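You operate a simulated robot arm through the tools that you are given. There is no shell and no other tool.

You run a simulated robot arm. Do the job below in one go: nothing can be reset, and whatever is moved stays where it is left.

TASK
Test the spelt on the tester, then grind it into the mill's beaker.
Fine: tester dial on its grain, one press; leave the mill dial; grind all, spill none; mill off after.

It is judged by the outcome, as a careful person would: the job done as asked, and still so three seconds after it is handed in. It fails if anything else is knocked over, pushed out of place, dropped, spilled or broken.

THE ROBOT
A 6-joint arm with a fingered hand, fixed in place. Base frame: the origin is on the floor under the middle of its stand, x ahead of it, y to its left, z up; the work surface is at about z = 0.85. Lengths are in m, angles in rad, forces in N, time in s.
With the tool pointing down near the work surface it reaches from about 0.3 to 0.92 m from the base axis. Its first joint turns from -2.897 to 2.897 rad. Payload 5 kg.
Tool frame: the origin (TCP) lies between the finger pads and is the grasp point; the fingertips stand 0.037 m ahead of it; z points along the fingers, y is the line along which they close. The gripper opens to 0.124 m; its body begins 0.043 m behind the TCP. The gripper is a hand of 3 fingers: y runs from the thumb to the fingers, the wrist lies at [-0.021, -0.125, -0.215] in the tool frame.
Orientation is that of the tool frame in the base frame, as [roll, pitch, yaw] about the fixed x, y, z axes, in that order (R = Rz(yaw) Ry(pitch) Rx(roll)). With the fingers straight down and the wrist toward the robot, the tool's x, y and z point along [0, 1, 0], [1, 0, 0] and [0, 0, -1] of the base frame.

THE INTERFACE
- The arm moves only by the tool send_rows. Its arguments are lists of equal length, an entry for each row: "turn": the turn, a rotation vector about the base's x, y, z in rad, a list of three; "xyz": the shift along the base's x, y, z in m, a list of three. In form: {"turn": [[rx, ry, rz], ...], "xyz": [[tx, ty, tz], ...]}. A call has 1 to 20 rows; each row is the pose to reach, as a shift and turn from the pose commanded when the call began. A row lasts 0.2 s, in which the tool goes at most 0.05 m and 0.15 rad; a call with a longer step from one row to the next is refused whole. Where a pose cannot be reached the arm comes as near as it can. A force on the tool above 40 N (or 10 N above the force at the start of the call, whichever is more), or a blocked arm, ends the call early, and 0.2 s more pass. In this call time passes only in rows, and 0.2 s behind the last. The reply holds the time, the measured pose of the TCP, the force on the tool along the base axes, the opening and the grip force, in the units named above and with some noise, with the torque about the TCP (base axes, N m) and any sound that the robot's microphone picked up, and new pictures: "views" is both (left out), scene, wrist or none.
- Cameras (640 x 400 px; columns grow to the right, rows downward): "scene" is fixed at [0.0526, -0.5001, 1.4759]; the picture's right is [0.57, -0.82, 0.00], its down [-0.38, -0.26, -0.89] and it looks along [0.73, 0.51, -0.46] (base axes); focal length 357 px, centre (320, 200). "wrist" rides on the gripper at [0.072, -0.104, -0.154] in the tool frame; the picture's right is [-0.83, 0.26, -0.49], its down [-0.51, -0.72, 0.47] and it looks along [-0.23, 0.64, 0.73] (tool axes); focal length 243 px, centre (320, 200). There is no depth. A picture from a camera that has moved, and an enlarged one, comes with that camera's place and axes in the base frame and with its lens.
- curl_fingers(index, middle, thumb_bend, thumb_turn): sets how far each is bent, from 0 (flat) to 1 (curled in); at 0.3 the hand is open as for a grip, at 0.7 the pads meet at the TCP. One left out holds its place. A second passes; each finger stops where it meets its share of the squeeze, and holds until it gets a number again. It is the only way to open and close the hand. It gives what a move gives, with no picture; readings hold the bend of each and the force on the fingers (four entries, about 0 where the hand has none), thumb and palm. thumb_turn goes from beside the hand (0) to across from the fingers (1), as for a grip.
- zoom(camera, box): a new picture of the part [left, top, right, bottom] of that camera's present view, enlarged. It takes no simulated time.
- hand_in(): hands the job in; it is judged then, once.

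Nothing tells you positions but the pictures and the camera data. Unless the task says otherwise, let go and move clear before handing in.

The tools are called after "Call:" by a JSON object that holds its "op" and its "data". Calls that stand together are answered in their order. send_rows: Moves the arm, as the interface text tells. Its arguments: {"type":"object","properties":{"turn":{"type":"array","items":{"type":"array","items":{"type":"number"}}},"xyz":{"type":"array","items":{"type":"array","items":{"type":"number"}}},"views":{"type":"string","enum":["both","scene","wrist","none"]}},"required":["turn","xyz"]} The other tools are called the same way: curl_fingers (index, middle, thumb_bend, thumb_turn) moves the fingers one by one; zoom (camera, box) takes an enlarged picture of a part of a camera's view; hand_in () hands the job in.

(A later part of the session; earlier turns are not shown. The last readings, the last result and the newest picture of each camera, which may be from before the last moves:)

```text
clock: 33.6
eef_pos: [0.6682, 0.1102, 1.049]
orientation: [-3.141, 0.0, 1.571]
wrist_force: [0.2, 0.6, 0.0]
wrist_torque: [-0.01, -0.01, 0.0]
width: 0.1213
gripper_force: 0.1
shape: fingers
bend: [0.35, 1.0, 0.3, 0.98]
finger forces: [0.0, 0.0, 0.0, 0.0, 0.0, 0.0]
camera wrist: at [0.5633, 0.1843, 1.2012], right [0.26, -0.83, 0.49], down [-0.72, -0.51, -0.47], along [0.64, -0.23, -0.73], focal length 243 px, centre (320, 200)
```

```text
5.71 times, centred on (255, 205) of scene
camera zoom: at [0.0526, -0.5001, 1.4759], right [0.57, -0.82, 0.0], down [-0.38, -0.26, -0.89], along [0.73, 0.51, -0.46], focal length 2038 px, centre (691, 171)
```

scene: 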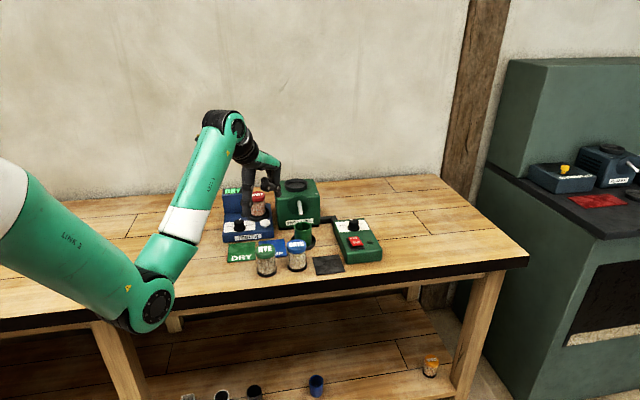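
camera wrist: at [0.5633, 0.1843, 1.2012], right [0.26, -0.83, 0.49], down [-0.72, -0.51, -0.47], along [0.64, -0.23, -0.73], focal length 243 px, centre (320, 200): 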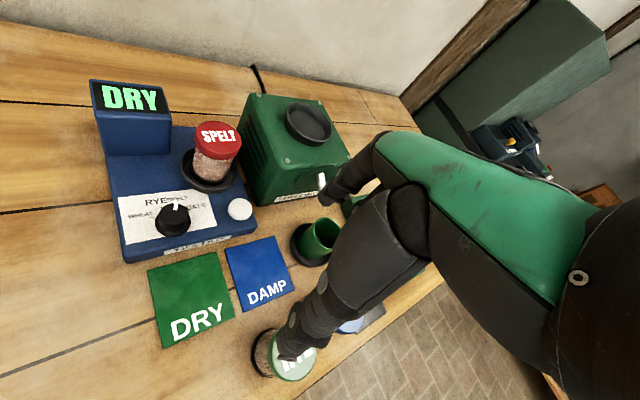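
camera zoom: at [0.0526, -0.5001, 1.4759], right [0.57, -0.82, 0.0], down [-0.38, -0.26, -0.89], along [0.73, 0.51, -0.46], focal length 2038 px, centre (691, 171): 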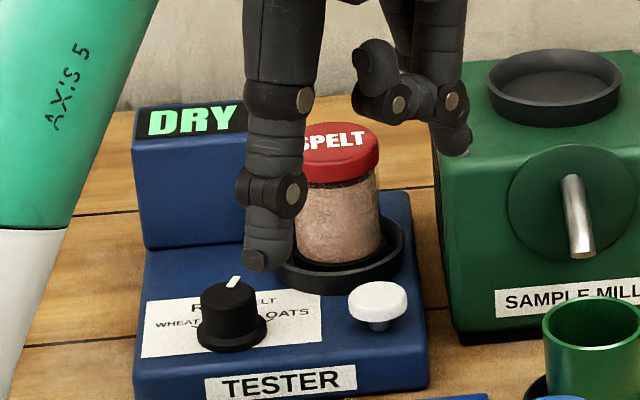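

The display reads DRY, so the test worked with the closed jar standing in the dish; the mill's dish must take the jar the same way. I'll open the fingers for a grip and take a careful look at the mill's dish from above, which also checks reach.

Call:
{"op": "curl_fingers", "data": {"index": 0.4, "middle": 0.4, "thumb_bend": 0.4}}

Call:
{"op": "send_rows", "data": {"turn": [[0, 0, 0], [0, 0, 0], [0, 0, 0], [0, 0, 0], [0, 0, 0], [0, 0, 0]], "xyz": [[0.02, 0, 0.03], [0.05, 0, 0.05], [0.09, 0, 0.05], [0.13, 0, 0.05], [0.16, 0, 0.05], [0.18, 0.0, 0.05]]}}

Call:
{"op": "zoom", "data": {"camera": "wrist", "box": [150, 140, 350, 290]}}

Call:
{"op": "zoom", "data": {"camera": "scene", "box": [245, 150, 345, 260]}}

```text
clock: 34.6
eef_pos: [0.6679, 0.11, 1.0497]
orientation: [3.14, 0.0, 1.57]
wrist_force: [-0.3, 0.6, -0.2]
wrist_torque: [-0.02, -0.03, 0.04]
width: 0.0994
gripper_force: 0.0
shape: fingers
bend: [0.4, 0.4, 0.4, 0.98]
finger forces: [0.0, 0.0, 0.0, 0.0, 0.0, 0.1]
```

```text
clock: 36.0
eef_pos: [0.8476, 0.1096, 1.0982]
orientation: [3.141, 0.0, 1.572]
wrist_force: [-0.9, -0.1, 0.3]
wrist_torque: [0.0, -0.01, 0.01]
width: 0.0992
gripper_force: 0.1
shape: fingers
bend: [0.4, 0.4, 0.4, 0.98]
finger forces: [0.0, 0.0, 0.0, 0.0, 0.0, 0.1]
camera wrist: at [0.7431, 0.1839, 1.2499], right [0.26, -0.83, 0.49], down [-0.72, -0.51, -0.47], along [0.64, -0.23, -0.73], focal length 243 px, centre (320, 200)
```

scene: 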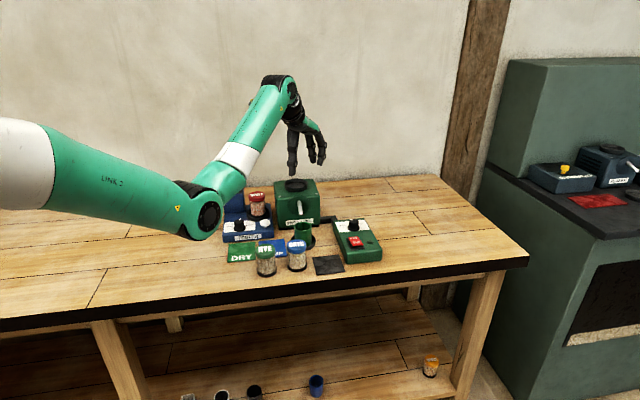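
wrist: 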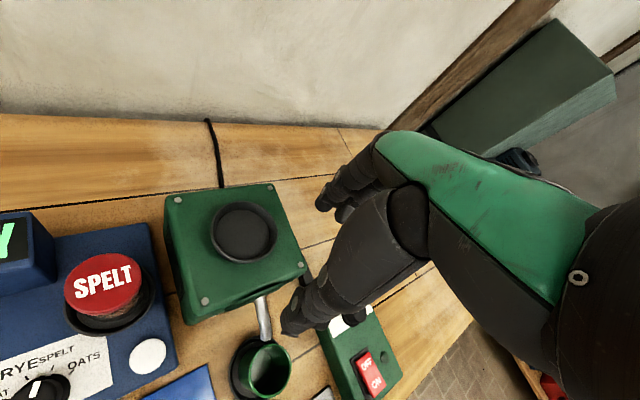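

```text
2.67 times, centred on (250, 215) of wrist
camera zoom: at [0.7431, 0.1839, 1.2499], right [0.26, -0.83, 0.49], down [-0.72, -0.51, -0.47], along [0.64, -0.23, -0.73], focal length 647 px, centre (507, 160)
```

zoom: 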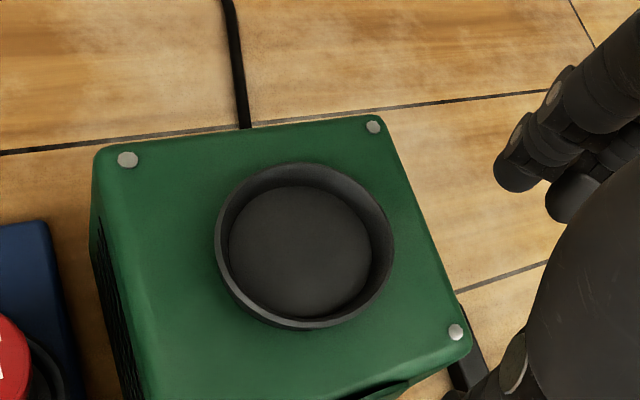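

```text
3.64 times, centred on (295, 205) of scene
camera zoom: at [0.0526, -0.5001, 1.4759], right [0.57, -0.82, 0.0], down [-0.38, -0.26, -0.89], along [0.73, 0.51, -0.46], focal length 1297 px, centre (411, 182)
```

zoom: 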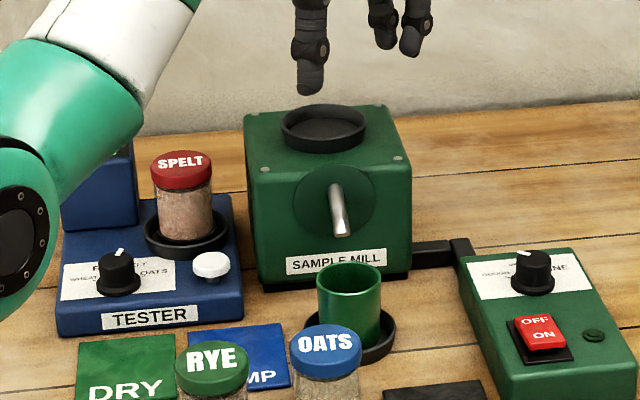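

Reach is fine. Mill dish centre ≈(0.877, 0.1735), floor z≈0.97; the jar now stands at ≈(0.7775, 0.2585). I'll return above the jar with the hand turned +0.6 rad so the fingers clear both the mill side and the display box.

Call:
{"op": "send_rows", "data": {"turn": [[0, 0, 0.12], [0, 0, 0.24], [0, 0, 0.36], [0, 0, 0.48], [0, 0, 0.6]], "xyz": [[-0.013, 0.035, 0], [-0.026, 0.07, 0], [-0.04, 0.105, -0.02], [-0.055, 0.135, -0.04], [-0.064, 0.153, -0.053]]}}

Call:
{"op": "zoom", "data": {"camera": "wrist", "box": [200, 150, 400, 350]}}

Call:
{"op": "zoom", "data": {"camera": "scene", "box": [215, 150, 305, 250]}}

```text
clock: 37.2
eef_pos: [0.7821, 0.263, 1.0439]
orientation: [-3.14, 0.0, 2.173]
wrist_force: [0.6, -1.2, -0.2]
wrist_torque: [-0.01, -0.01, 0.02]
width: 0.099
gripper_force: 0.1
shape: fingers
bend: [0.4, 0.4, 0.4, 0.98]
finger forces: [0.0, 0.1, 0.1, 0.0, 0.0, 0.1]
camera wrist: at [0.6547, 0.2664, 1.1962], right [0.69, -0.54, 0.49], down [-0.31, -0.83, -0.47], along [0.66, 0.17, -0.73], focal length 243 px, centre (320, 200)
```

scene: 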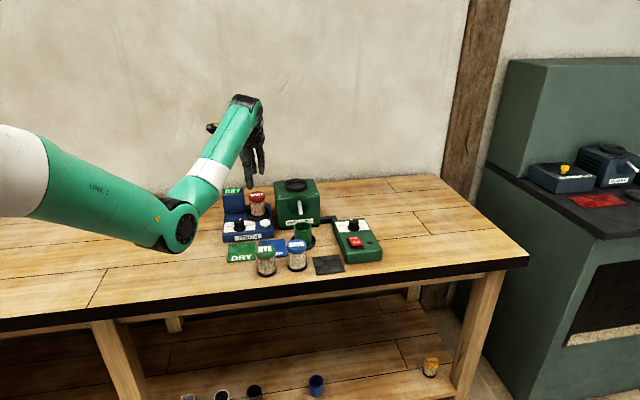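
wrist: 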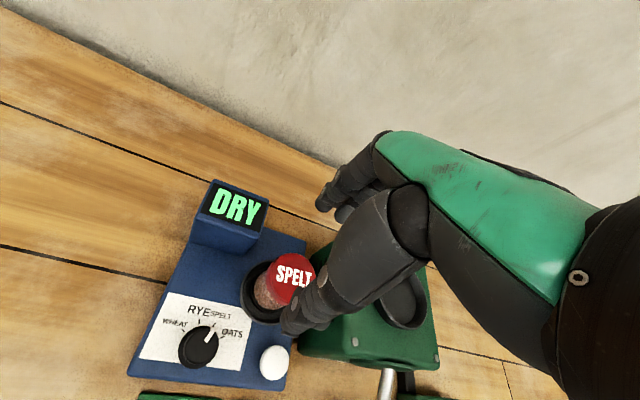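

```text
2.00 times, centred on (300, 250) of wrist
camera zoom: at [0.6547, 0.2664, 1.1962], right [0.69, -0.54, 0.49], down [-0.31, -0.83, -0.47], along [0.66, 0.17, -0.73], focal length 485 px, centre (360, 100)
```

zoom: 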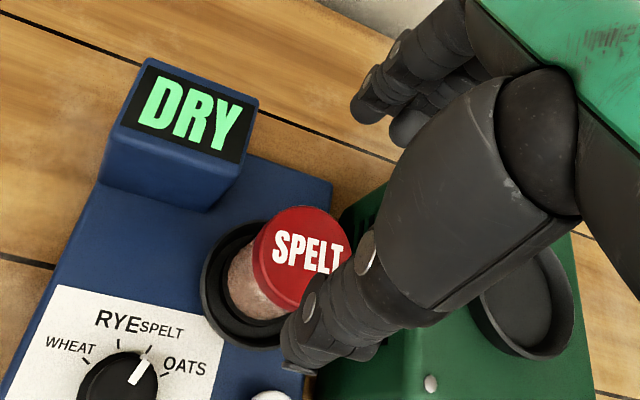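

```text
4.00 times, centred on (260, 200) of scene
camera zoom: at [0.0526, -0.5001, 1.4759], right [0.57, -0.82, 0.0], down [-0.38, -0.26, -0.89], along [0.73, 0.51, -0.46], focal length 1426 px, centre (560, 200)
```

zoom: 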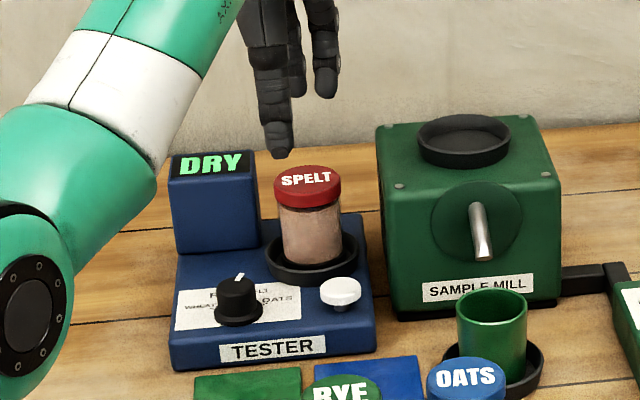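

Call:
{"op": "send_rows", "data": {"turn": [[0, 0, 0], [0, 0, 0], [0, 0, 0], [0, 0, 0]], "xyz": [[0.0, -0.001, -0.02], [0.0, -0.001, -0.04], [0.0, -0.001, -0.057], [0.0, -0.001, -0.067]], "views": "none"}}

Call:
{"op": "curl_fingers", "data": {"index": 0.7, "middle": 0.7, "thumb_bend": 0.7}}

Call:
{"op": "zoom", "data": {"camera": "wrist", "box": [200, 150, 400, 350]}}

Call:
{"op": "zoom", "data": {"camera": "scene", "box": [215, 150, 305, 250]}}

```text
clock: 38.2
eef_pos: [0.784, 0.2602, 0.9782]
orientation: [3.141, 0.001, 2.172]
wrist_force: [0.7, 0.8, 0.2]
wrist_torque: [0.02, 0.01, 0.03]
width: 0.0993
gripper_force: 0.0
shape: fingers
bend: [0.4, 0.4, 0.4, 0.98]
finger forces: [0.1, 0.1, 0.0, 0.0, 0.0, 0.1]
```

```text
clock: 39.2
eef_pos: [0.7836, 0.2611, 0.9788]
orientation: [-3.141, 0.0, 2.171]
wrist_force: [0.2, -0.2, 0.0]
wrist_torque: [-0.05, -0.02, -0.01]
width: 0.05
gripper_force: 20.6
shape: fingers
bend: [0.59, 0.63, 0.56, 0.95]
finger forces: [10.2, 10.5, 0.1, 0.1, 20.9, 0.0]
```

```text
2.00 times, centred on (300, 250) of wrist
camera zoom: at [0.6563, 0.264, 1.1299], right [0.68, -0.54, 0.49], down [-0.31, -0.83, -0.47], along [0.66, 0.17, -0.73], focal length 485 px, centre (360, 100)
```

zoom: 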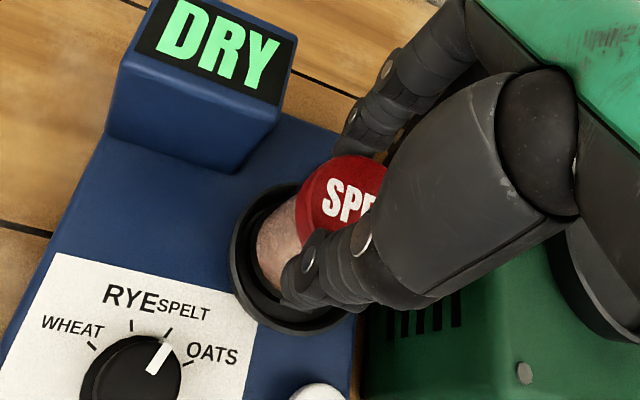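

```text
4.00 times, centred on (260, 200) of scene
camera zoom: at [0.0526, -0.5001, 1.4759], right [0.57, -0.82, 0.0], down [-0.38, -0.26, -0.89], along [0.73, 0.51, -0.46], focal length 1426 px, centre (560, 200)
```

zoom: 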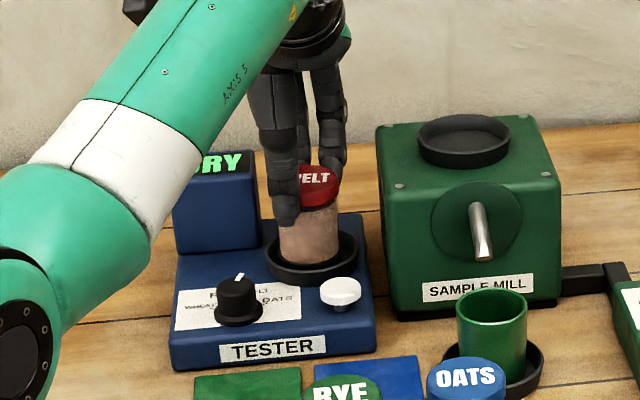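

Gripped again. I'll lift straight up about 12 cm, then carry the jar across above the mill's dish.

Call:
{"op": "send_rows", "data": {"turn": [[0, 0, 0], [0, 0, 0], [0, 0, 0], [0, 0, 0], [0, 0, 0], [0, 0, 0], [0, 0, 0], [0, 0, 0]], "xyz": [[0, 0, 0.02], [0, 0, 0.05], [0, 0, 0.09], [0, 0, 0.125], [0.025, -0.02, 0.125], [0.05, -0.041, 0.125], [0.075, -0.062, 0.125], [0.099, -0.083, 0.125]]}}

Call:
{"op": "zoom", "data": {"camera": "wrist", "box": [200, 170, 360, 330]}}

Call:
{"op": "zoom", "data": {"camera": "scene", "box": [255, 130, 335, 210]}}

```text
clock: 41.0
eef_pos: [0.8809, 0.1782, 1.1027]
orientation: [3.141, 0.0, 2.171]
wrist_force: [0.1, 0.3, -2.1]
wrist_torque: [0.0, 0.02, -0.04]
width: 0.0495
gripper_force: 20.3
shape: fingers
bend: [0.59, 0.63, 0.56, 0.95]
finger forces: [10.5, 10.0, 0.0, 0.0, 20.6, 0.1]
camera wrist: at [0.7543, 0.1812, 1.2539], right [0.68, -0.54, 0.49], down [-0.31, -0.83, -0.47], along [0.66, 0.17, -0.73], focal length 243 px, centre (320, 200)
```

scene: 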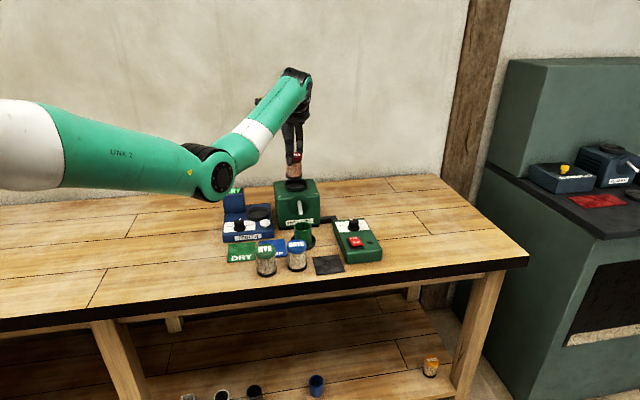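
wrist: 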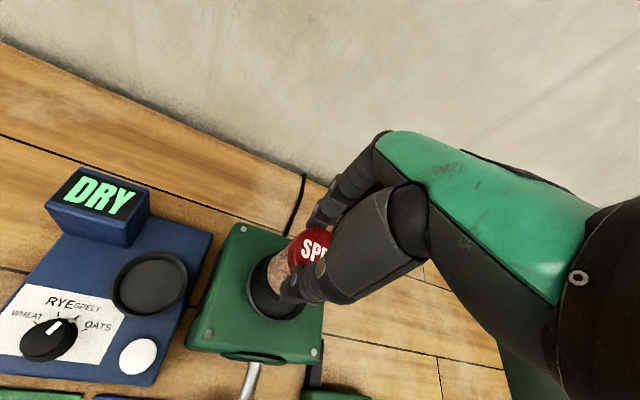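

```text
2.50 times, centred on (280, 250) of wrist
camera zoom: at [0.7543, 0.1812, 1.2539], right [0.68, -0.54, 0.49], down [-0.31, -0.83, -0.47], along [0.66, 0.17, -0.73], focal length 606 px, centre (420, 75)
```

zoom: 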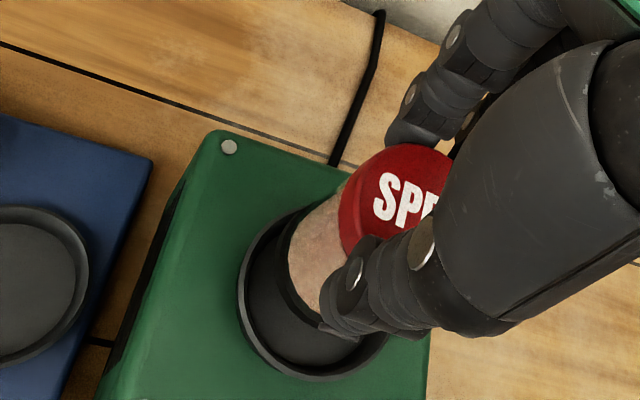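

```text
5.00 times, centred on (295, 170) of scene
camera zoom: at [0.0526, -0.5001, 1.4759], right [0.57, -0.82, 0.0], down [-0.38, -0.26, -0.89], along [0.73, 0.51, -0.46], focal length 1783 px, centre (445, 350)
```

zoom: 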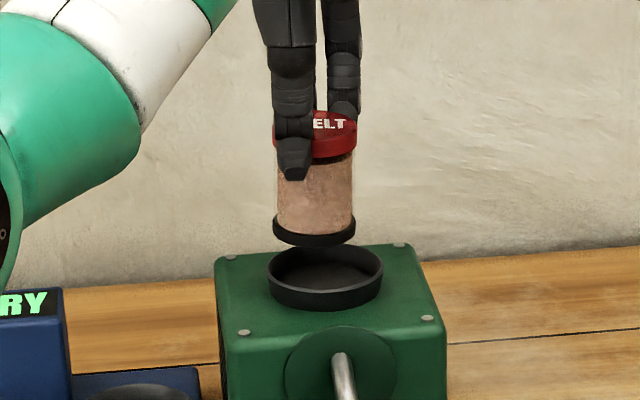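

The jar is over the mill's dish, slightly to the left of centre. I'll nudge it and lower partway, then re-check.

Call:
{"op": "send_rows", "data": {"turn": [[0, 0, 0], [0, 0, 0]], "xyz": [[0.002, -0.004, -0.008], [0.002, -0.004, -0.016]], "views": "none"}}

Call:
{"op": "zoom", "data": {"camera": "wrist", "box": [230, 200, 330, 330]}}

Call:
{"op": "zoom", "data": {"camera": "scene", "box": [265, 140, 325, 210]}}

```text
clock: 41.6
eef_pos: [0.8826, 0.1737, 1.0858]
orientation: [-3.141, -0.001, 2.172]
wrist_force: [-0.8, 0.7, -1.8]
wrist_torque: [-0.03, -0.01, -0.02]
width: 0.05
gripper_force: 20.4
shape: fingers
bend: [0.59, 0.63, 0.56, 0.95]
finger forces: [10.6, 9.9, 0.0, 0.0, 20.6, 0.0]
```

```text
3.08 times, centred on (280, 265) of wrist
camera zoom: at [0.7562, 0.1777, 1.238], right [0.68, -0.54, 0.49], down [-0.31, -0.83, -0.47], along [0.66, 0.17, -0.73], focal length 746 px, centre (443, 0)
```

zoom: 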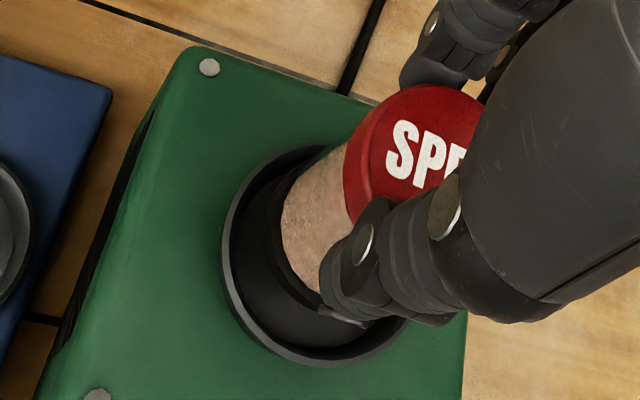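

```text
5.71 times, centred on (295, 175) of scene
camera zoom: at [0.0526, -0.5001, 1.4759], right [0.57, -0.82, 0.0], down [-0.38, -0.26, -0.89], along [0.73, 0.51, -0.46], focal length 2038 px, centre (463, 343)
```

zoom: 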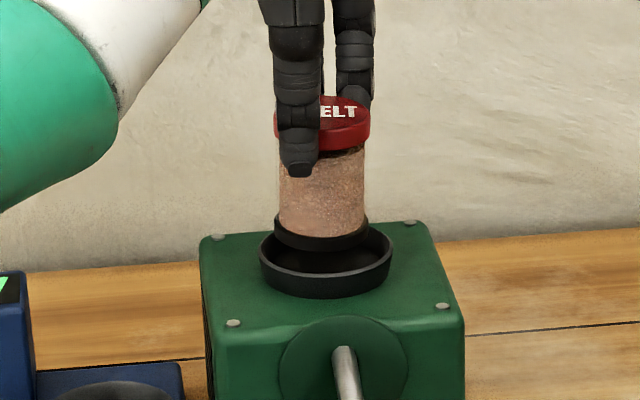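

Call:
{"op": "send_rows", "data": {"turn": [[0, 0, 0], [0, 0, 0], [0, 0, 0]], "xyz": [[0.001, -0.001, -0.005], [0.001, -0.001, -0.01], [0.001, -0.001, -0.013]], "views": "none"}}

Call:
{"op": "zoom", "data": {"camera": "wrist", "box": [230, 200, 330, 330]}}

Call:
{"op": "zoom", "data": {"camera": "scene", "box": [265, 140, 325, 210]}}

```text
clock: 42.4
eef_pos: [0.8841, 0.1738, 1.0731]
orientation: [3.14, 0.0, 2.172]
wrist_force: [0.0, 0.8, -1.9]
wrist_torque: [0.02, -0.01, 0.01]
width: 0.0494
gripper_force: 20.6
shape: fingers
bend: [0.59, 0.63, 0.56, 0.95]
finger forces: [10.5, 10.1, 0.0, 0.1, 20.5, 0.0]
```

```text
3.08 times, centred on (280, 265) of wrist
camera zoom: at [0.7579, 0.176, 1.2252], right [0.68, -0.54, 0.49], down [-0.31, -0.83, -0.47], along [0.66, 0.17, -0.73], focal length 746 px, centre (443, 0)
```

zoom: 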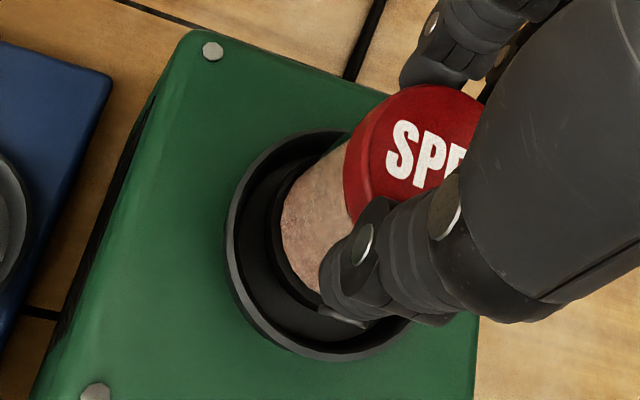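

```text
5.71 times, centred on (295, 175) of scene
camera zoom: at [0.0526, -0.5001, 1.4759], right [0.57, -0.82, 0.0], down [-0.38, -0.26, -0.89], along [0.73, 0.51, -0.46], focal length 2038 px, centre (463, 343)
```

zoom: 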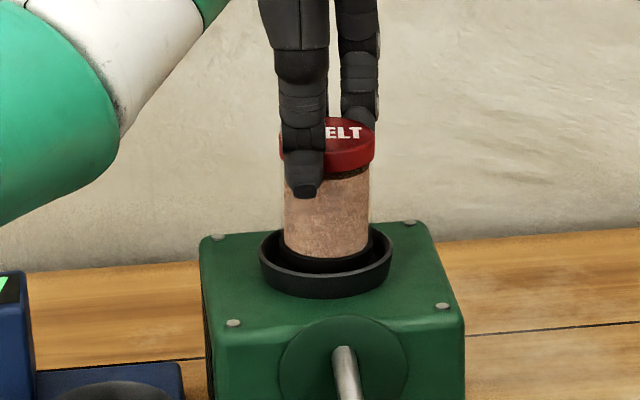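

Call:
{"op": "send_rows", "data": {"turn": [[0, 0, 0], [0, 0, 0]], "xyz": [[0, 0, -0.003], [0, 0, -0.006]], "views": "none"}}

```text
clock: 43.0
eef_pos: [0.8854, 0.1736, 1.0689]
orientation: [3.14, -0.002, 2.171]
wrist_force: [-0.4, 0.3, 1.7]
wrist_torque: [-0.05, 0.04, 0.01]
width: 0.0496
gripper_force: 20.9
shape: fingers
bend: [0.59, 0.63, 0.56, 0.95]
finger forces: [10.5, 10.1, 0.0, 0.0, 21.4, 0.0]
```

Contact with the mill dish floor. Releasing and backing away upward to check.

Call:
{"op": "curl_fingers", "data": {"index": 0.4, "middle": 0.4, "thumb_bend": 0.4}}

Call:
{"op": "send_rows", "data": {"turn": [[0, 0, 0], [0, 0, 0], [0, 0, 0], [0, 0, 0], [0, 0, -0.12], [0, 0, -0.24], [0, 0, -0.36]], "xyz": [[0, 0, 0.01], [0, 0, 0.03], [0, 0, 0.06], [-0.02, -0.02, 0.075], [-0.05, -0.05, 0.075], [-0.08, -0.08, 0.075], [-0.11, -0.1, 0.07]]}}

Call:
{"op": "zoom", "data": {"camera": "scene", "box": [225, 150, 395, 270]}}

Call:
{"op": "zoom", "data": {"camera": "wrist", "box": [120, 80, 360, 280]}}

```text
clock: 44.0
eef_pos: [0.8842, 0.1735, 1.0667]
orientation: [3.141, 0.0, 2.171]
wrist_force: [-0.4, -0.3, -0.1]
wrist_torque: [0.01, 0.01, 0.01]
width: 0.0982
gripper_force: 0.0
shape: fingers
bend: [0.4, 0.4, 0.4, 0.97]
finger forces: [0.1, 0.0, 0.1, 0.0, 0.0, 0.0]
```

```text
clock: 45.6
eef_pos: [0.7738, 0.0732, 1.1368]
orientation: [3.141, 0.001, 1.811]
wrist_force: [0.0, 0.7, 0.2]
wrist_torque: [0.0, 0.02, 0.03]
width: 0.0985
gripper_force: 0.0
shape: fingers
bend: [0.4, 0.4, 0.4, 0.97]
finger forces: [0.0, 0.1, 0.0, 0.1, 0.1, 0.1]
camera wrist: at [0.6549, 0.1203, 1.2888], right [0.45, -0.74, 0.49], down [-0.58, -0.66, -0.47], along [0.68, -0.07, -0.73], focal length 243 px, centre (320, 200)
```

scene: 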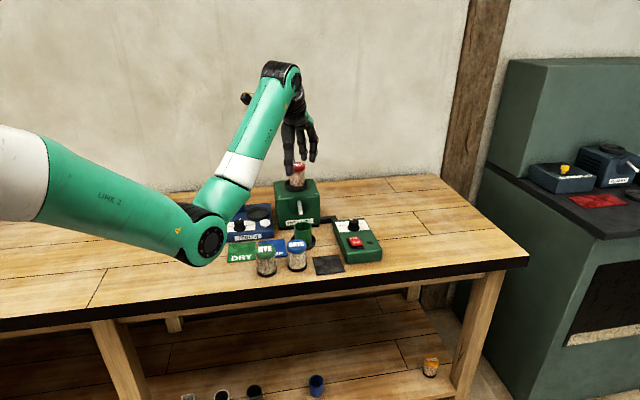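
wrist: 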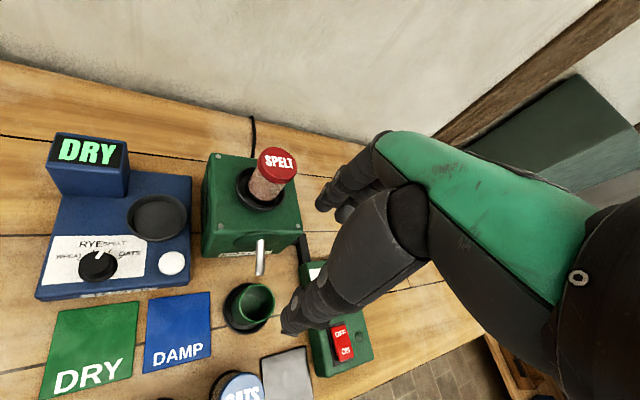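

```text
3.33 times, centred on (310, 210) of scene
camera zoom: at [0.0526, -0.5001, 1.4759], right [0.57, -0.82, 0.0], down [-0.38, -0.26, -0.89], along [0.73, 0.51, -0.46], focal length 1189 px, centre (353, 167)
```

zoom: 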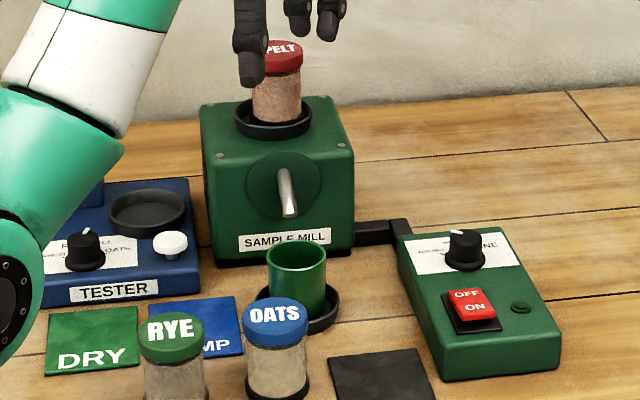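

```text
2.00 times, centred on (240, 180) of wrist
camera zoom: at [0.6549, 0.1203, 1.2888], right [0.45, -0.74, 0.49], down [-0.58, -0.66, -0.47], along [0.68, -0.07, -0.73], focal length 485 px, centre (480, 240)
```

zoom: 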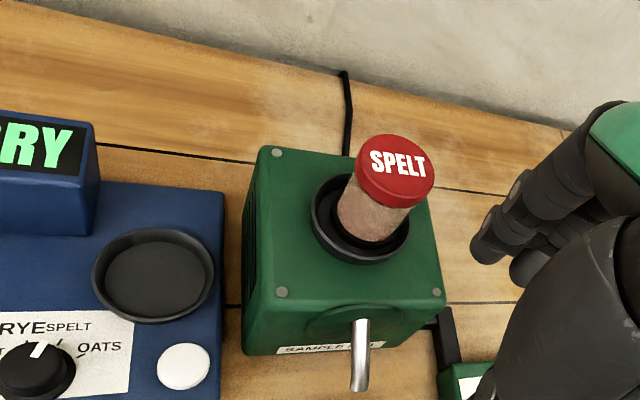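

The jar stands upright and centred in the mill's dish. Now I need a close look at the mill's rocker switch (≈(0.812, −0.095)) to see which side is pressed.

Call:
{"op": "send_rows", "data": {"turn": [[0, 0, -0.06], [0, 0, -0.12], [0, 0, -0.18], [0, 0, -0.24], [0, 0, -0.24], [0, 0, -0.24], [0, 0, -0.24]], "xyz": [[-0.01, -0.04, 0], [-0.02, -0.08, 0], [-0.03, -0.12, -0.01], [-0.034, -0.16, -0.03], [-0.034, -0.2, -0.05], [-0.034, -0.24, -0.07], [-0.034, -0.273, -0.08]], "views": "wrist"}}

Call:
{"op": "zoom", "data": {"camera": "wrist", "box": [140, 100, 320, 270]}}

Call:
{"op": "zoom", "data": {"camera": "wrist", "box": [190, 160, 270, 230]}}

Call:
{"op": "zoom", "data": {"camera": "scene", "box": [325, 200, 395, 270]}}

```text
clock: 47.2
eef_pos: [0.7401, -0.1988, 1.0578]
orientation: [3.141, -0.001, 1.571]
wrist_force: [0.2, 0.8, 0.8]
wrist_torque: [-0.02, 0.01, -0.02]
width: 0.0984
gripper_force: 0.0
shape: fingers
bend: [0.4, 0.4, 0.4, 0.97]
finger forces: [0.0, 0.1, 0.0, 0.0, 0.1, 0.0]
camera wrist: at [0.6364, -0.1235, 1.2108], right [0.26, -0.83, 0.49], down [-0.72, -0.51, -0.47], along [0.64, -0.23, -0.73], focal length 243 px, centre (320, 200)
```

wrist: 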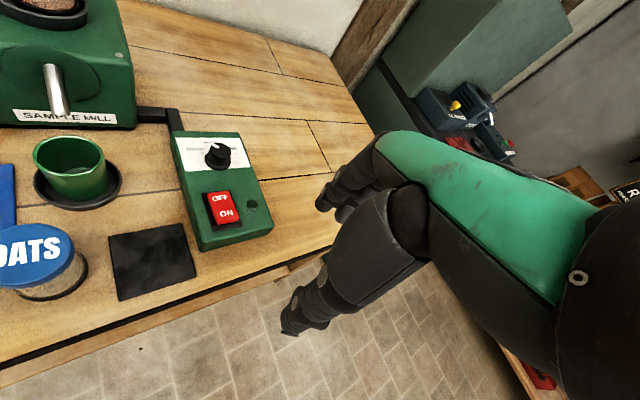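

```text
2.35 times, centred on (230, 185) of wrist
camera zoom: at [0.6364, -0.1235, 1.2108], right [0.26, -0.83, 0.49], down [-0.72, -0.51, -0.47], along [0.64, -0.23, -0.73], focal length 571 px, centre (532, 235)
```

zoom: 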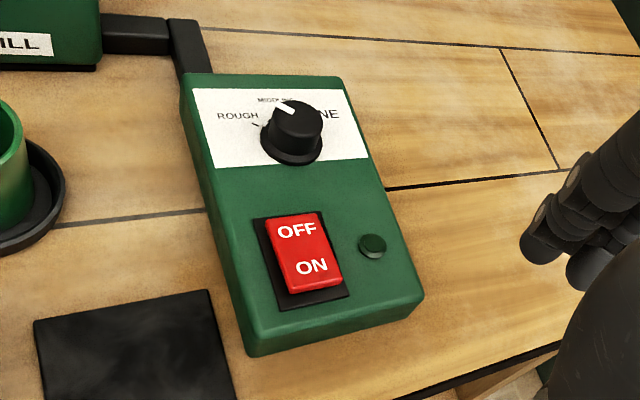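

```text
5.71 times, centred on (230, 195) of wrist
camera zoom: at [0.6364, -0.1235, 1.2108], right [0.26, -0.83, 0.49], down [-0.72, -0.51, -0.47], along [0.64, -0.23, -0.73], focal length 1386 px, centre (834, 229)
```

zoom: 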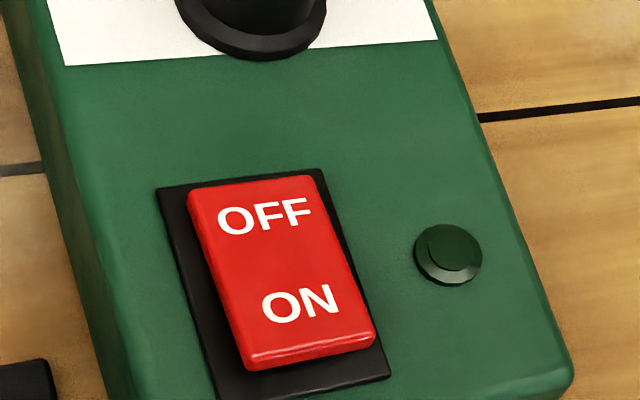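

```text
5.71 times, centred on (360, 235) of scene
camera zoom: at [0.0526, -0.5001, 1.4759], right [0.57, -0.82, 0.0], down [-0.38, -0.26, -0.89], along [0.73, 0.51, -0.46], focal length 2038 px, centre (91, 0)
```

zoom: 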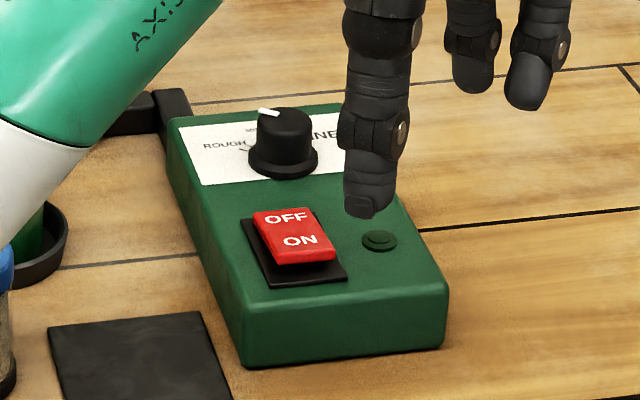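

The OFF end is down and the ON end (nearer the robot, ≈(0.800, −0.104)) stands raised; the indicator lamp is dark. I'll set the hand for a single-finger press and bring the index tip above the ON end.

Call:
{"op": "curl_fingers", "data": {"index": 0.35, "middle": 1.0, "thumb_bend": 0.3}}

Call:
{"op": "send_rows", "data": {"turn": [[0, 0, 0], [0, 0, 0], [0, 0, 0], [0, 0, 0]], "xyz": [[-0.001, 0.03, -0.02], [-0.002, 0.06, -0.05], [-0.004, 0.08, -0.08], [-0.004, 0.081, -0.097]], "views": "wrist"}}

Call:
{"op": "zoom", "data": {"camera": "wrist", "box": [230, 130, 390, 270]}}

Call:
{"op": "zoom", "data": {"camera": "scene", "box": [325, 190, 395, 270]}}

```text
clock: 48.2
eef_pos: [0.7406, -0.1971, 1.0595]
orientation: [3.141, 0.001, 1.571]
wrist_force: [-0.4, 0.1, -1.1]
wrist_torque: [-0.03, -0.02, 0.01]
width: 0.1207
gripper_force: 0.1
shape: fingers
bend: [0.35, 1.0, 0.3, 0.97]
finger forces: [0.0, 0.0, 0.0, 0.0, 0.1, 0.0]
```

```text
clock: 49.2
eef_pos: [0.737, -0.1177, 0.9597]
orientation: [3.141, 0.0, 1.57]
wrist_force: [0.0, 0.0, 0.0]
wrist_torque: [-0.02, 0.05, 0.0]
width: 0.1206
gripper_force: 0.0
shape: fingers
bend: [0.35, 1.0, 0.3, 0.97]
finger forces: [0.1, 0.0, 0.0, 0.0, 0.1, 0.1]
camera wrist: at [0.6326, -0.0438, 1.112], right [0.26, -0.83, 0.49], down [-0.72, -0.51, -0.47], along [0.64, -0.23, -0.73], focal length 243 px, centre (320, 200)
```

wrist: 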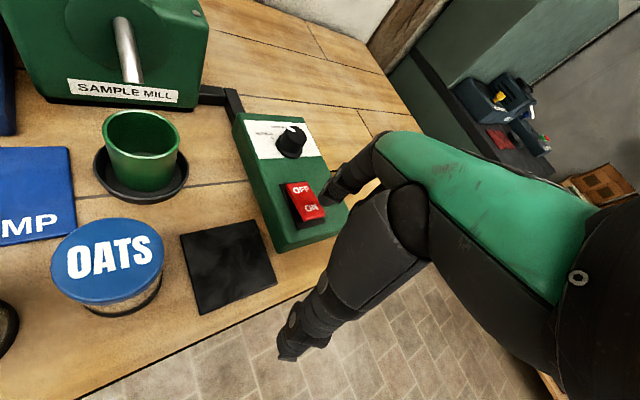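

```text
2.86 times, centred on (310, 200) of wrist
camera zoom: at [0.6326, -0.0438, 1.112], right [0.26, -0.83, 0.49], down [-0.72, -0.51, -0.47], along [0.64, -0.23, -0.73], focal length 693 px, centre (349, 200)
```

zoom: 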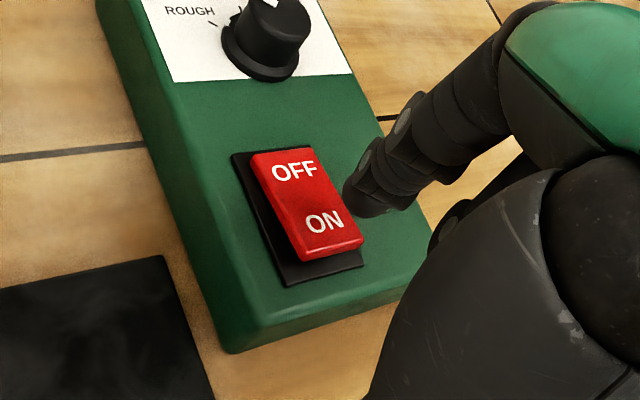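

```text
5.00 times, centred on (360, 230) of scene
camera zoom: at [0.0526, -0.5001, 1.4759], right [0.57, -0.82, 0.0], down [-0.38, -0.26, -0.89], along [0.73, 0.51, -0.46], focal length 1783 px, centre (120, 50)
```

zoom: 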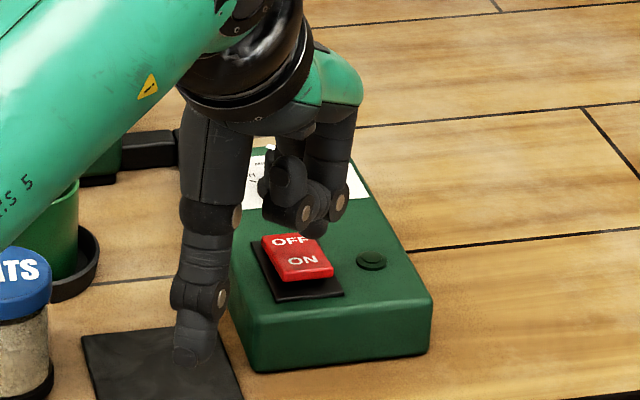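

The index tip hangs over the ON end (top ≈ z 0.905). Small correction, then press down until it clicks.

Call:
{"op": "send_rows", "data": {"turn": [[0, 0, 0], [0, 0, 0], [0, 0, 0], [0, 0, 0], [0, 0, 0]], "xyz": [[-0.004, 0.001, -0.006], [-0.004, 0.001, -0.014], [-0.004, 0.001, -0.019], [-0.004, 0.001, -0.023], [-0.004, 0.001, -0.026]], "views": "none"}}

Call:
{"op": "zoom", "data": {"camera": "wrist", "box": [230, 130, 390, 270]}}

Call:
{"op": "zoom", "data": {"camera": "scene", "box": [325, 190, 395, 270]}}

```text
clock: 50.4
eef_pos: [0.733, -0.116, 0.9372]
orientation: [3.134, -0.002, 1.57]
wrist_force: [-8.6, -0.5, 21.8]
wrist_torque: [0.28, -1.21, 0.11]
width: 0.1202
gripper_force: 10.2
shape: fingers
bend: [0.35, 1.0, 0.3, 0.97]
finger forces: [21.8, 0.0, 0.1, 0.0, 0.0, 0.0]
```

```text
2.86 times, centred on (310, 200) of wrist
camera zoom: at [0.6284, -0.0426, 1.0889], right [0.26, -0.83, 0.49], down [-0.72, -0.51, -0.48], along [0.65, -0.23, -0.73], focal length 693 px, centre (349, 200)
```

zoom: 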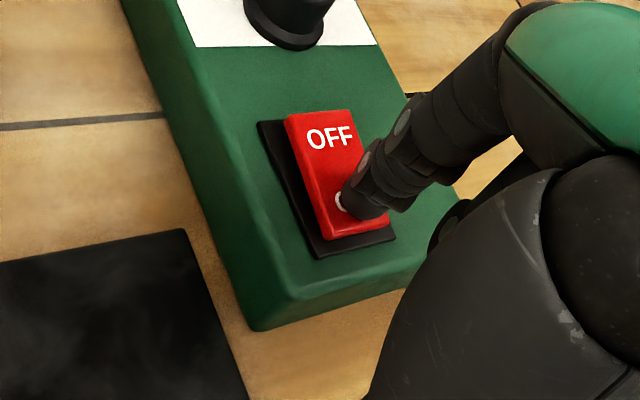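

```text
5.00 times, centred on (360, 230) of scene
camera zoom: at [0.0526, -0.5001, 1.4759], right [0.57, -0.82, 0.0], down [-0.38, -0.26, -0.89], along [0.73, 0.51, -0.46], focal length 1783 px, centre (120, 50)
```

zoom: 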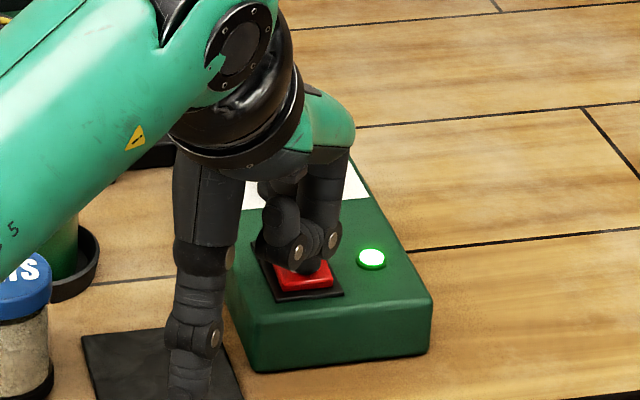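

The lamp lit green, so the mill is on. Lifting off the switch and watching the beaker and jar.

Call:
{"op": "send_rows", "data": {"turn": [[0, 0, 0], [0, 0, 0], [0, 0, 0], [0, 0, 0]], "xyz": [[0, 0, 0.02], [0, 0, 0.05], [0, -0.02, 0.08], [0, -0.05, 0.09]]}}

Call:
{"op": "zoom", "data": {"camera": "wrist", "box": [0, 0, 300, 230]}}

Call:
{"op": "zoom", "data": {"camera": "scene", "box": [255, 150, 395, 270]}}

```text
clock: 51.4
eef_pos: [0.7338, -0.1677, 1.0235]
orientation: [3.141, -0.001, 1.571]
wrist_force: [0.0, 0.3, -0.5]
wrist_torque: [0.01, -0.02, 0.0]
width: 0.1212
gripper_force: 0.0
shape: fingers
bend: [0.35, 1.0, 0.3, 0.97]
finger forces: [0.1, 0.1, 0.0, 0.1, 0.0, 0.1]
camera wrist: at [0.6291, -0.0934, 1.1758], right [0.26, -0.83, 0.49], down [-0.72, -0.51, -0.47], along [0.64, -0.23, -0.73], focal length 243 px, centre (320, 200)
```

scene: 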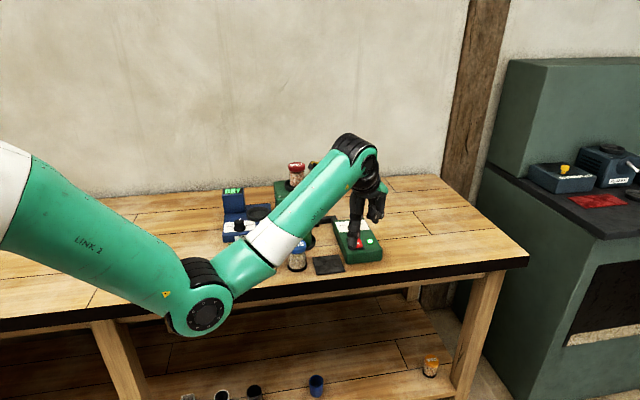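
wrist: 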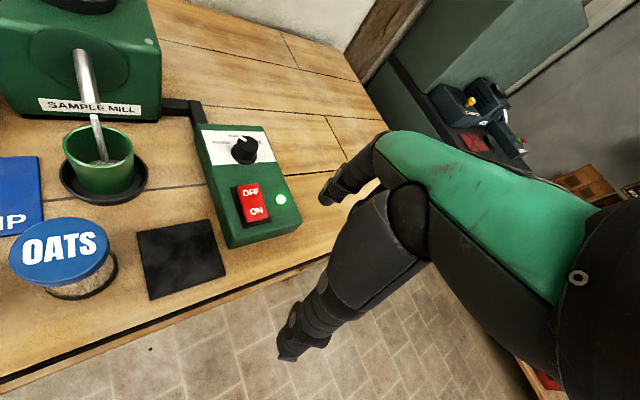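

```text
1.74 times, centred on (150, 115) of wrist
camera zoom: at [0.6291, -0.0934, 1.1758], right [0.26, -0.83, 0.49], down [-0.72, -0.51, -0.47], along [0.64, -0.23, -0.73], focal length 422 px, centre (616, 348)
```

zoom: 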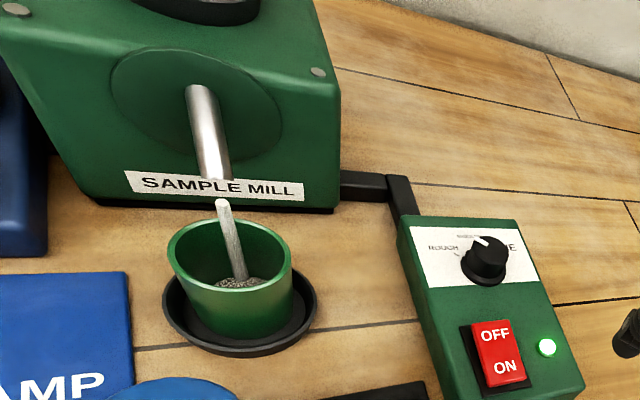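

```text
3.33 times, centred on (325, 210) of scene
camera zoom: at [0.0526, -0.5001, 1.4759], right [0.57, -0.82, 0.0], down [-0.38, -0.26, -0.89], along [0.73, 0.51, -0.46], focal length 1189 px, centre (303, 167)
```

zoom: 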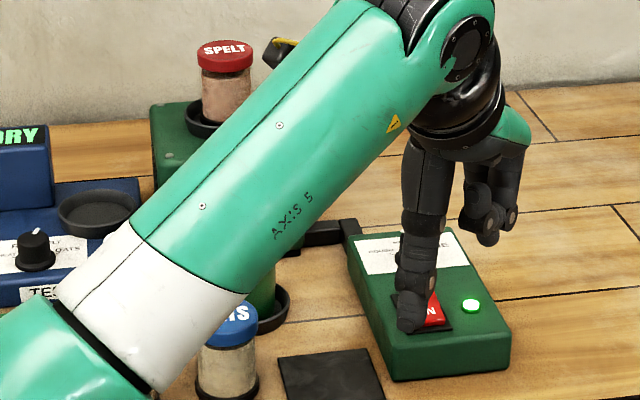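

It works: ground grain is streaming from the spout into the beaker. I'll hold still and watch until the jar is empty and the stream stops.

Call:
{"op": "send_rows", "data": {"turn": [[0, 0, 0], [0, 0, 0], [0, 0, 0], [0, 0, 0], [0, 0, 0], [0, 0, 0], [0, 0, 0], [0, 0, 0], [0, 0, 0], [0, 0, 0]], "xyz": [[0, 0, 0], [0, 0, 0], [0, 0, 0], [0, 0, 0], [0, 0, 0], [0, 0, 0], [0, 0, 0], [0, 0, 0], [0, 0, 0], [0, 0, 0]], "views": "none"}}

Call:
{"op": "zoom", "data": {"camera": "wrist", "box": [0, 0, 300, 230]}}

Call:
{"op": "zoom", "data": {"camera": "scene", "box": [275, 150, 345, 220]}}

```text
clock: 53.6
eef_pos: [0.7348, -0.1688, 1.0244]
orientation: [3.141, 0.0, 1.571]
wrist_force: [0.4, 0.1, -0.4]
wrist_torque: [-0.02, 0.02, 0.0]
width: 0.1213
gripper_force: 0.1
shape: fingers
bend: [0.35, 1.0, 0.3, 0.97]
finger forces: [0.0, 0.0, 0.0, 0.1, 0.1, 0.1]
```

```text
1.74 times, centred on (150, 115) of wrist
camera zoom: at [0.6292, -0.0933, 1.1755], right [0.26, -0.83, 0.49], down [-0.72, -0.51, -0.47], along [0.64, -0.23, -0.73], focal length 422 px, centre (616, 348)
```

zoom: 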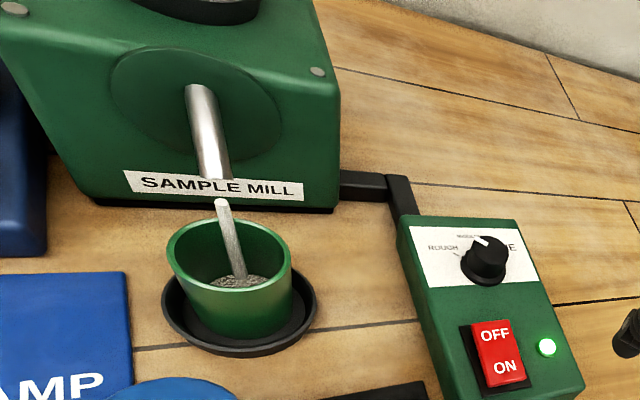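

```text
5.71 times, centred on (310, 185) of scene
camera zoom: at [0.0526, -0.5001, 1.4759], right [0.57, -0.82, 0.0], down [-0.38, -0.26, -0.89], along [0.73, 0.51, -0.46], focal length 2038 px, centre (377, 286)
```

zoom: 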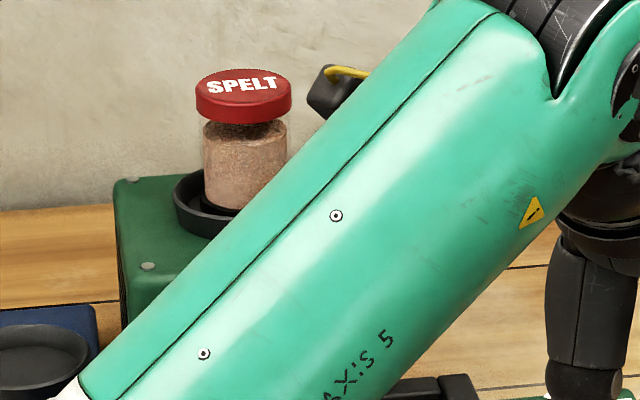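

The grain level in the jar is dropping slowly and the beaker is filling cleanly. Continuing to wait.

Call:
{"op": "send_rows", "data": {"turn": [[0, 0, 0], [0, 0, 0], [0, 0, 0], [0, 0, 0], [0, 0, 0], [0, 0, 0], [0, 0, 0], [0, 0, 0], [0, 0, 0], [0, 0, 0], [0, 0, 0], [0, 0, 0], [0, 0, 0], [0, 0, 0], [0, 0, 0], [0, 0, 0], [0, 0, 0], [0, 0, 0], [0, 0, 0], [0, 0, 0]], "xyz": [[0, 0, 0], [0, 0, 0], [0, 0, 0], [0, 0, 0], [0, 0, 0], [0, 0, 0], [0, 0, 0], [0, 0, 0], [0, 0, 0], [0, 0, 0], [0, 0, 0], [0, 0, 0], [0, 0, 0], [0, 0, 0], [0, 0, 0], [0, 0, 0], [0, 0, 0], [0, 0, 0], [0, 0, 0], [0, 0, 0]], "views": "none"}}

Call:
{"op": "zoom", "data": {"camera": "wrist", "box": [0, 0, 300, 230]}}

Call:
{"op": "zoom", "data": {"camera": "scene", "box": [275, 150, 345, 220]}}

```text
clock: 57.8
eef_pos: [0.7335, -0.1676, 1.0239]
orientation: [-3.141, 0.002, 1.571]
wrist_force: [0.2, 0.5, 0.1]
wrist_torque: [-0.01, 0.0, 0.01]
width: 0.1214
gripper_force: 0.0
shape: fingers
bend: [0.35, 1.0, 0.3, 0.97]
finger forces: [0.0, 0.0, 0.1, 0.0, 0.0, 0.1]
```

```text
1.74 times, centred on (150, 115) of wrist
camera zoom: at [0.6292, -0.0933, 1.1755], right [0.26, -0.83, 0.49], down [-0.72, -0.51, -0.47], along [0.64, -0.23, -0.73], focal length 422 px, centre (616, 348)
```

zoom: 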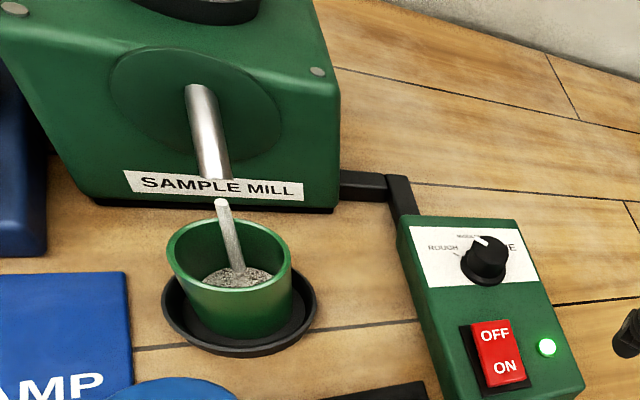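

```text
5.71 times, centred on (310, 185) of scene
camera zoom: at [0.0526, -0.5001, 1.4759], right [0.57, -0.82, 0.0], down [-0.38, -0.26, -0.89], along [0.73, 0.51, -0.46], focal length 2038 px, centre (377, 286)
```

zoom: 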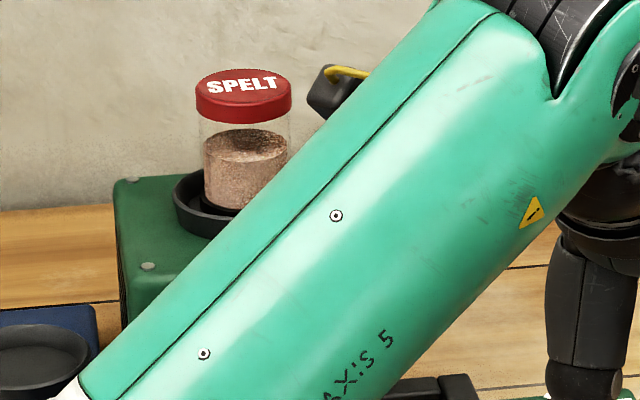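

Call:
{"op": "send_rows", "data": {"turn": [[0, 0, 0], [0, 0, 0], [0, 0, 0], [0, 0, 0], [0, 0, 0], [0, 0, 0], [0, 0, 0], [0, 0, 0], [0, 0, 0], [0, 0, 0], [0, 0, 0], [0, 0, 0], [0, 0, 0], [0, 0, 0], [0, 0, 0], [0, 0, 0], [0, 0, 0], [0, 0, 0], [0, 0, 0], [0, 0, 0]], "xyz": [[0, 0, 0], [0, 0, 0], [0, 0, 0], [0, 0, 0], [0, 0, 0], [0, 0, 0], [0, 0, 0], [0, 0, 0], [0, 0, 0], [0, 0, 0], [0, 0, 0], [0, 0, 0], [0, 0, 0], [0, 0, 0], [0, 0, 0], [0, 0, 0], [0, 0, 0], [0, 0, 0], [0, 0, 0], [0, 0, 0]], "views": "none"}}

Call:
{"op": "zoom", "data": {"camera": "wrist", "box": [0, 0, 300, 230]}}

Call:
{"op": "zoom", "data": {"camera": "scene", "box": [275, 150, 345, 220]}}

```text
clock: 62.0
eef_pos: [0.7333, -0.1687, 1.0225]
orientation: [-3.141, 0.0, 1.571]
wrist_force: [-0.1, 0.5, 0.9]
wrist_torque: [-0.01, -0.01, 0.0]
width: 0.1214
gripper_force: 0.0
shape: fingers
bend: [0.35, 1.0, 0.3, 0.97]
finger forces: [0.0, 0.1, 0.1, 0.0, 0.0, 0.1]
```

```text
1.74 times, centred on (150, 115) of wrist
camera zoom: at [0.6292, -0.0933, 1.1755], right [0.26, -0.83, 0.49], down [-0.72, -0.51, -0.47], along [0.64, -0.23, -0.73], focal length 422 px, centre (616, 348)
```

zoom: 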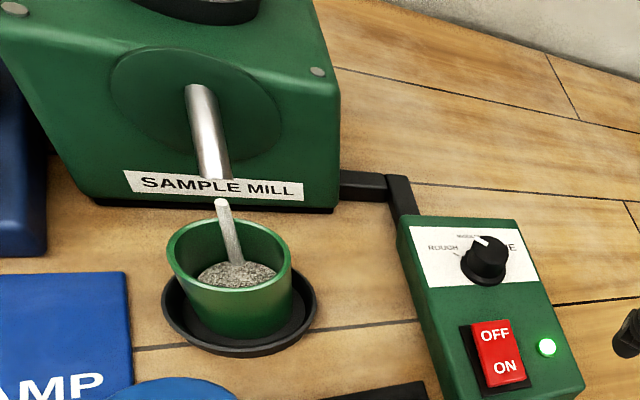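

```text
5.71 times, centred on (310, 185) of scene
camera zoom: at [0.0526, -0.5001, 1.4759], right [0.57, -0.82, 0.0], down [-0.38, -0.26, -0.89], along [0.73, 0.51, -0.46], focal length 2038 px, centre (377, 286)
```

zoom: 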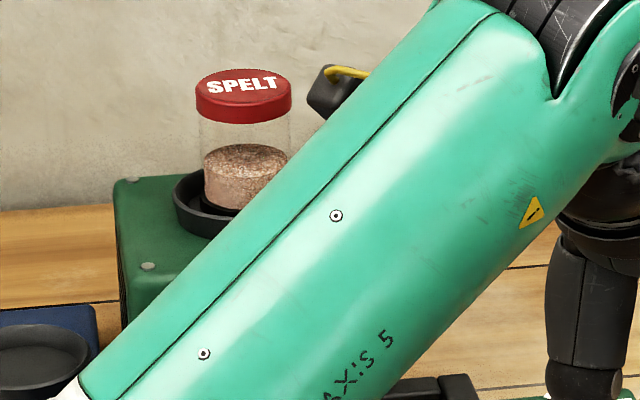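

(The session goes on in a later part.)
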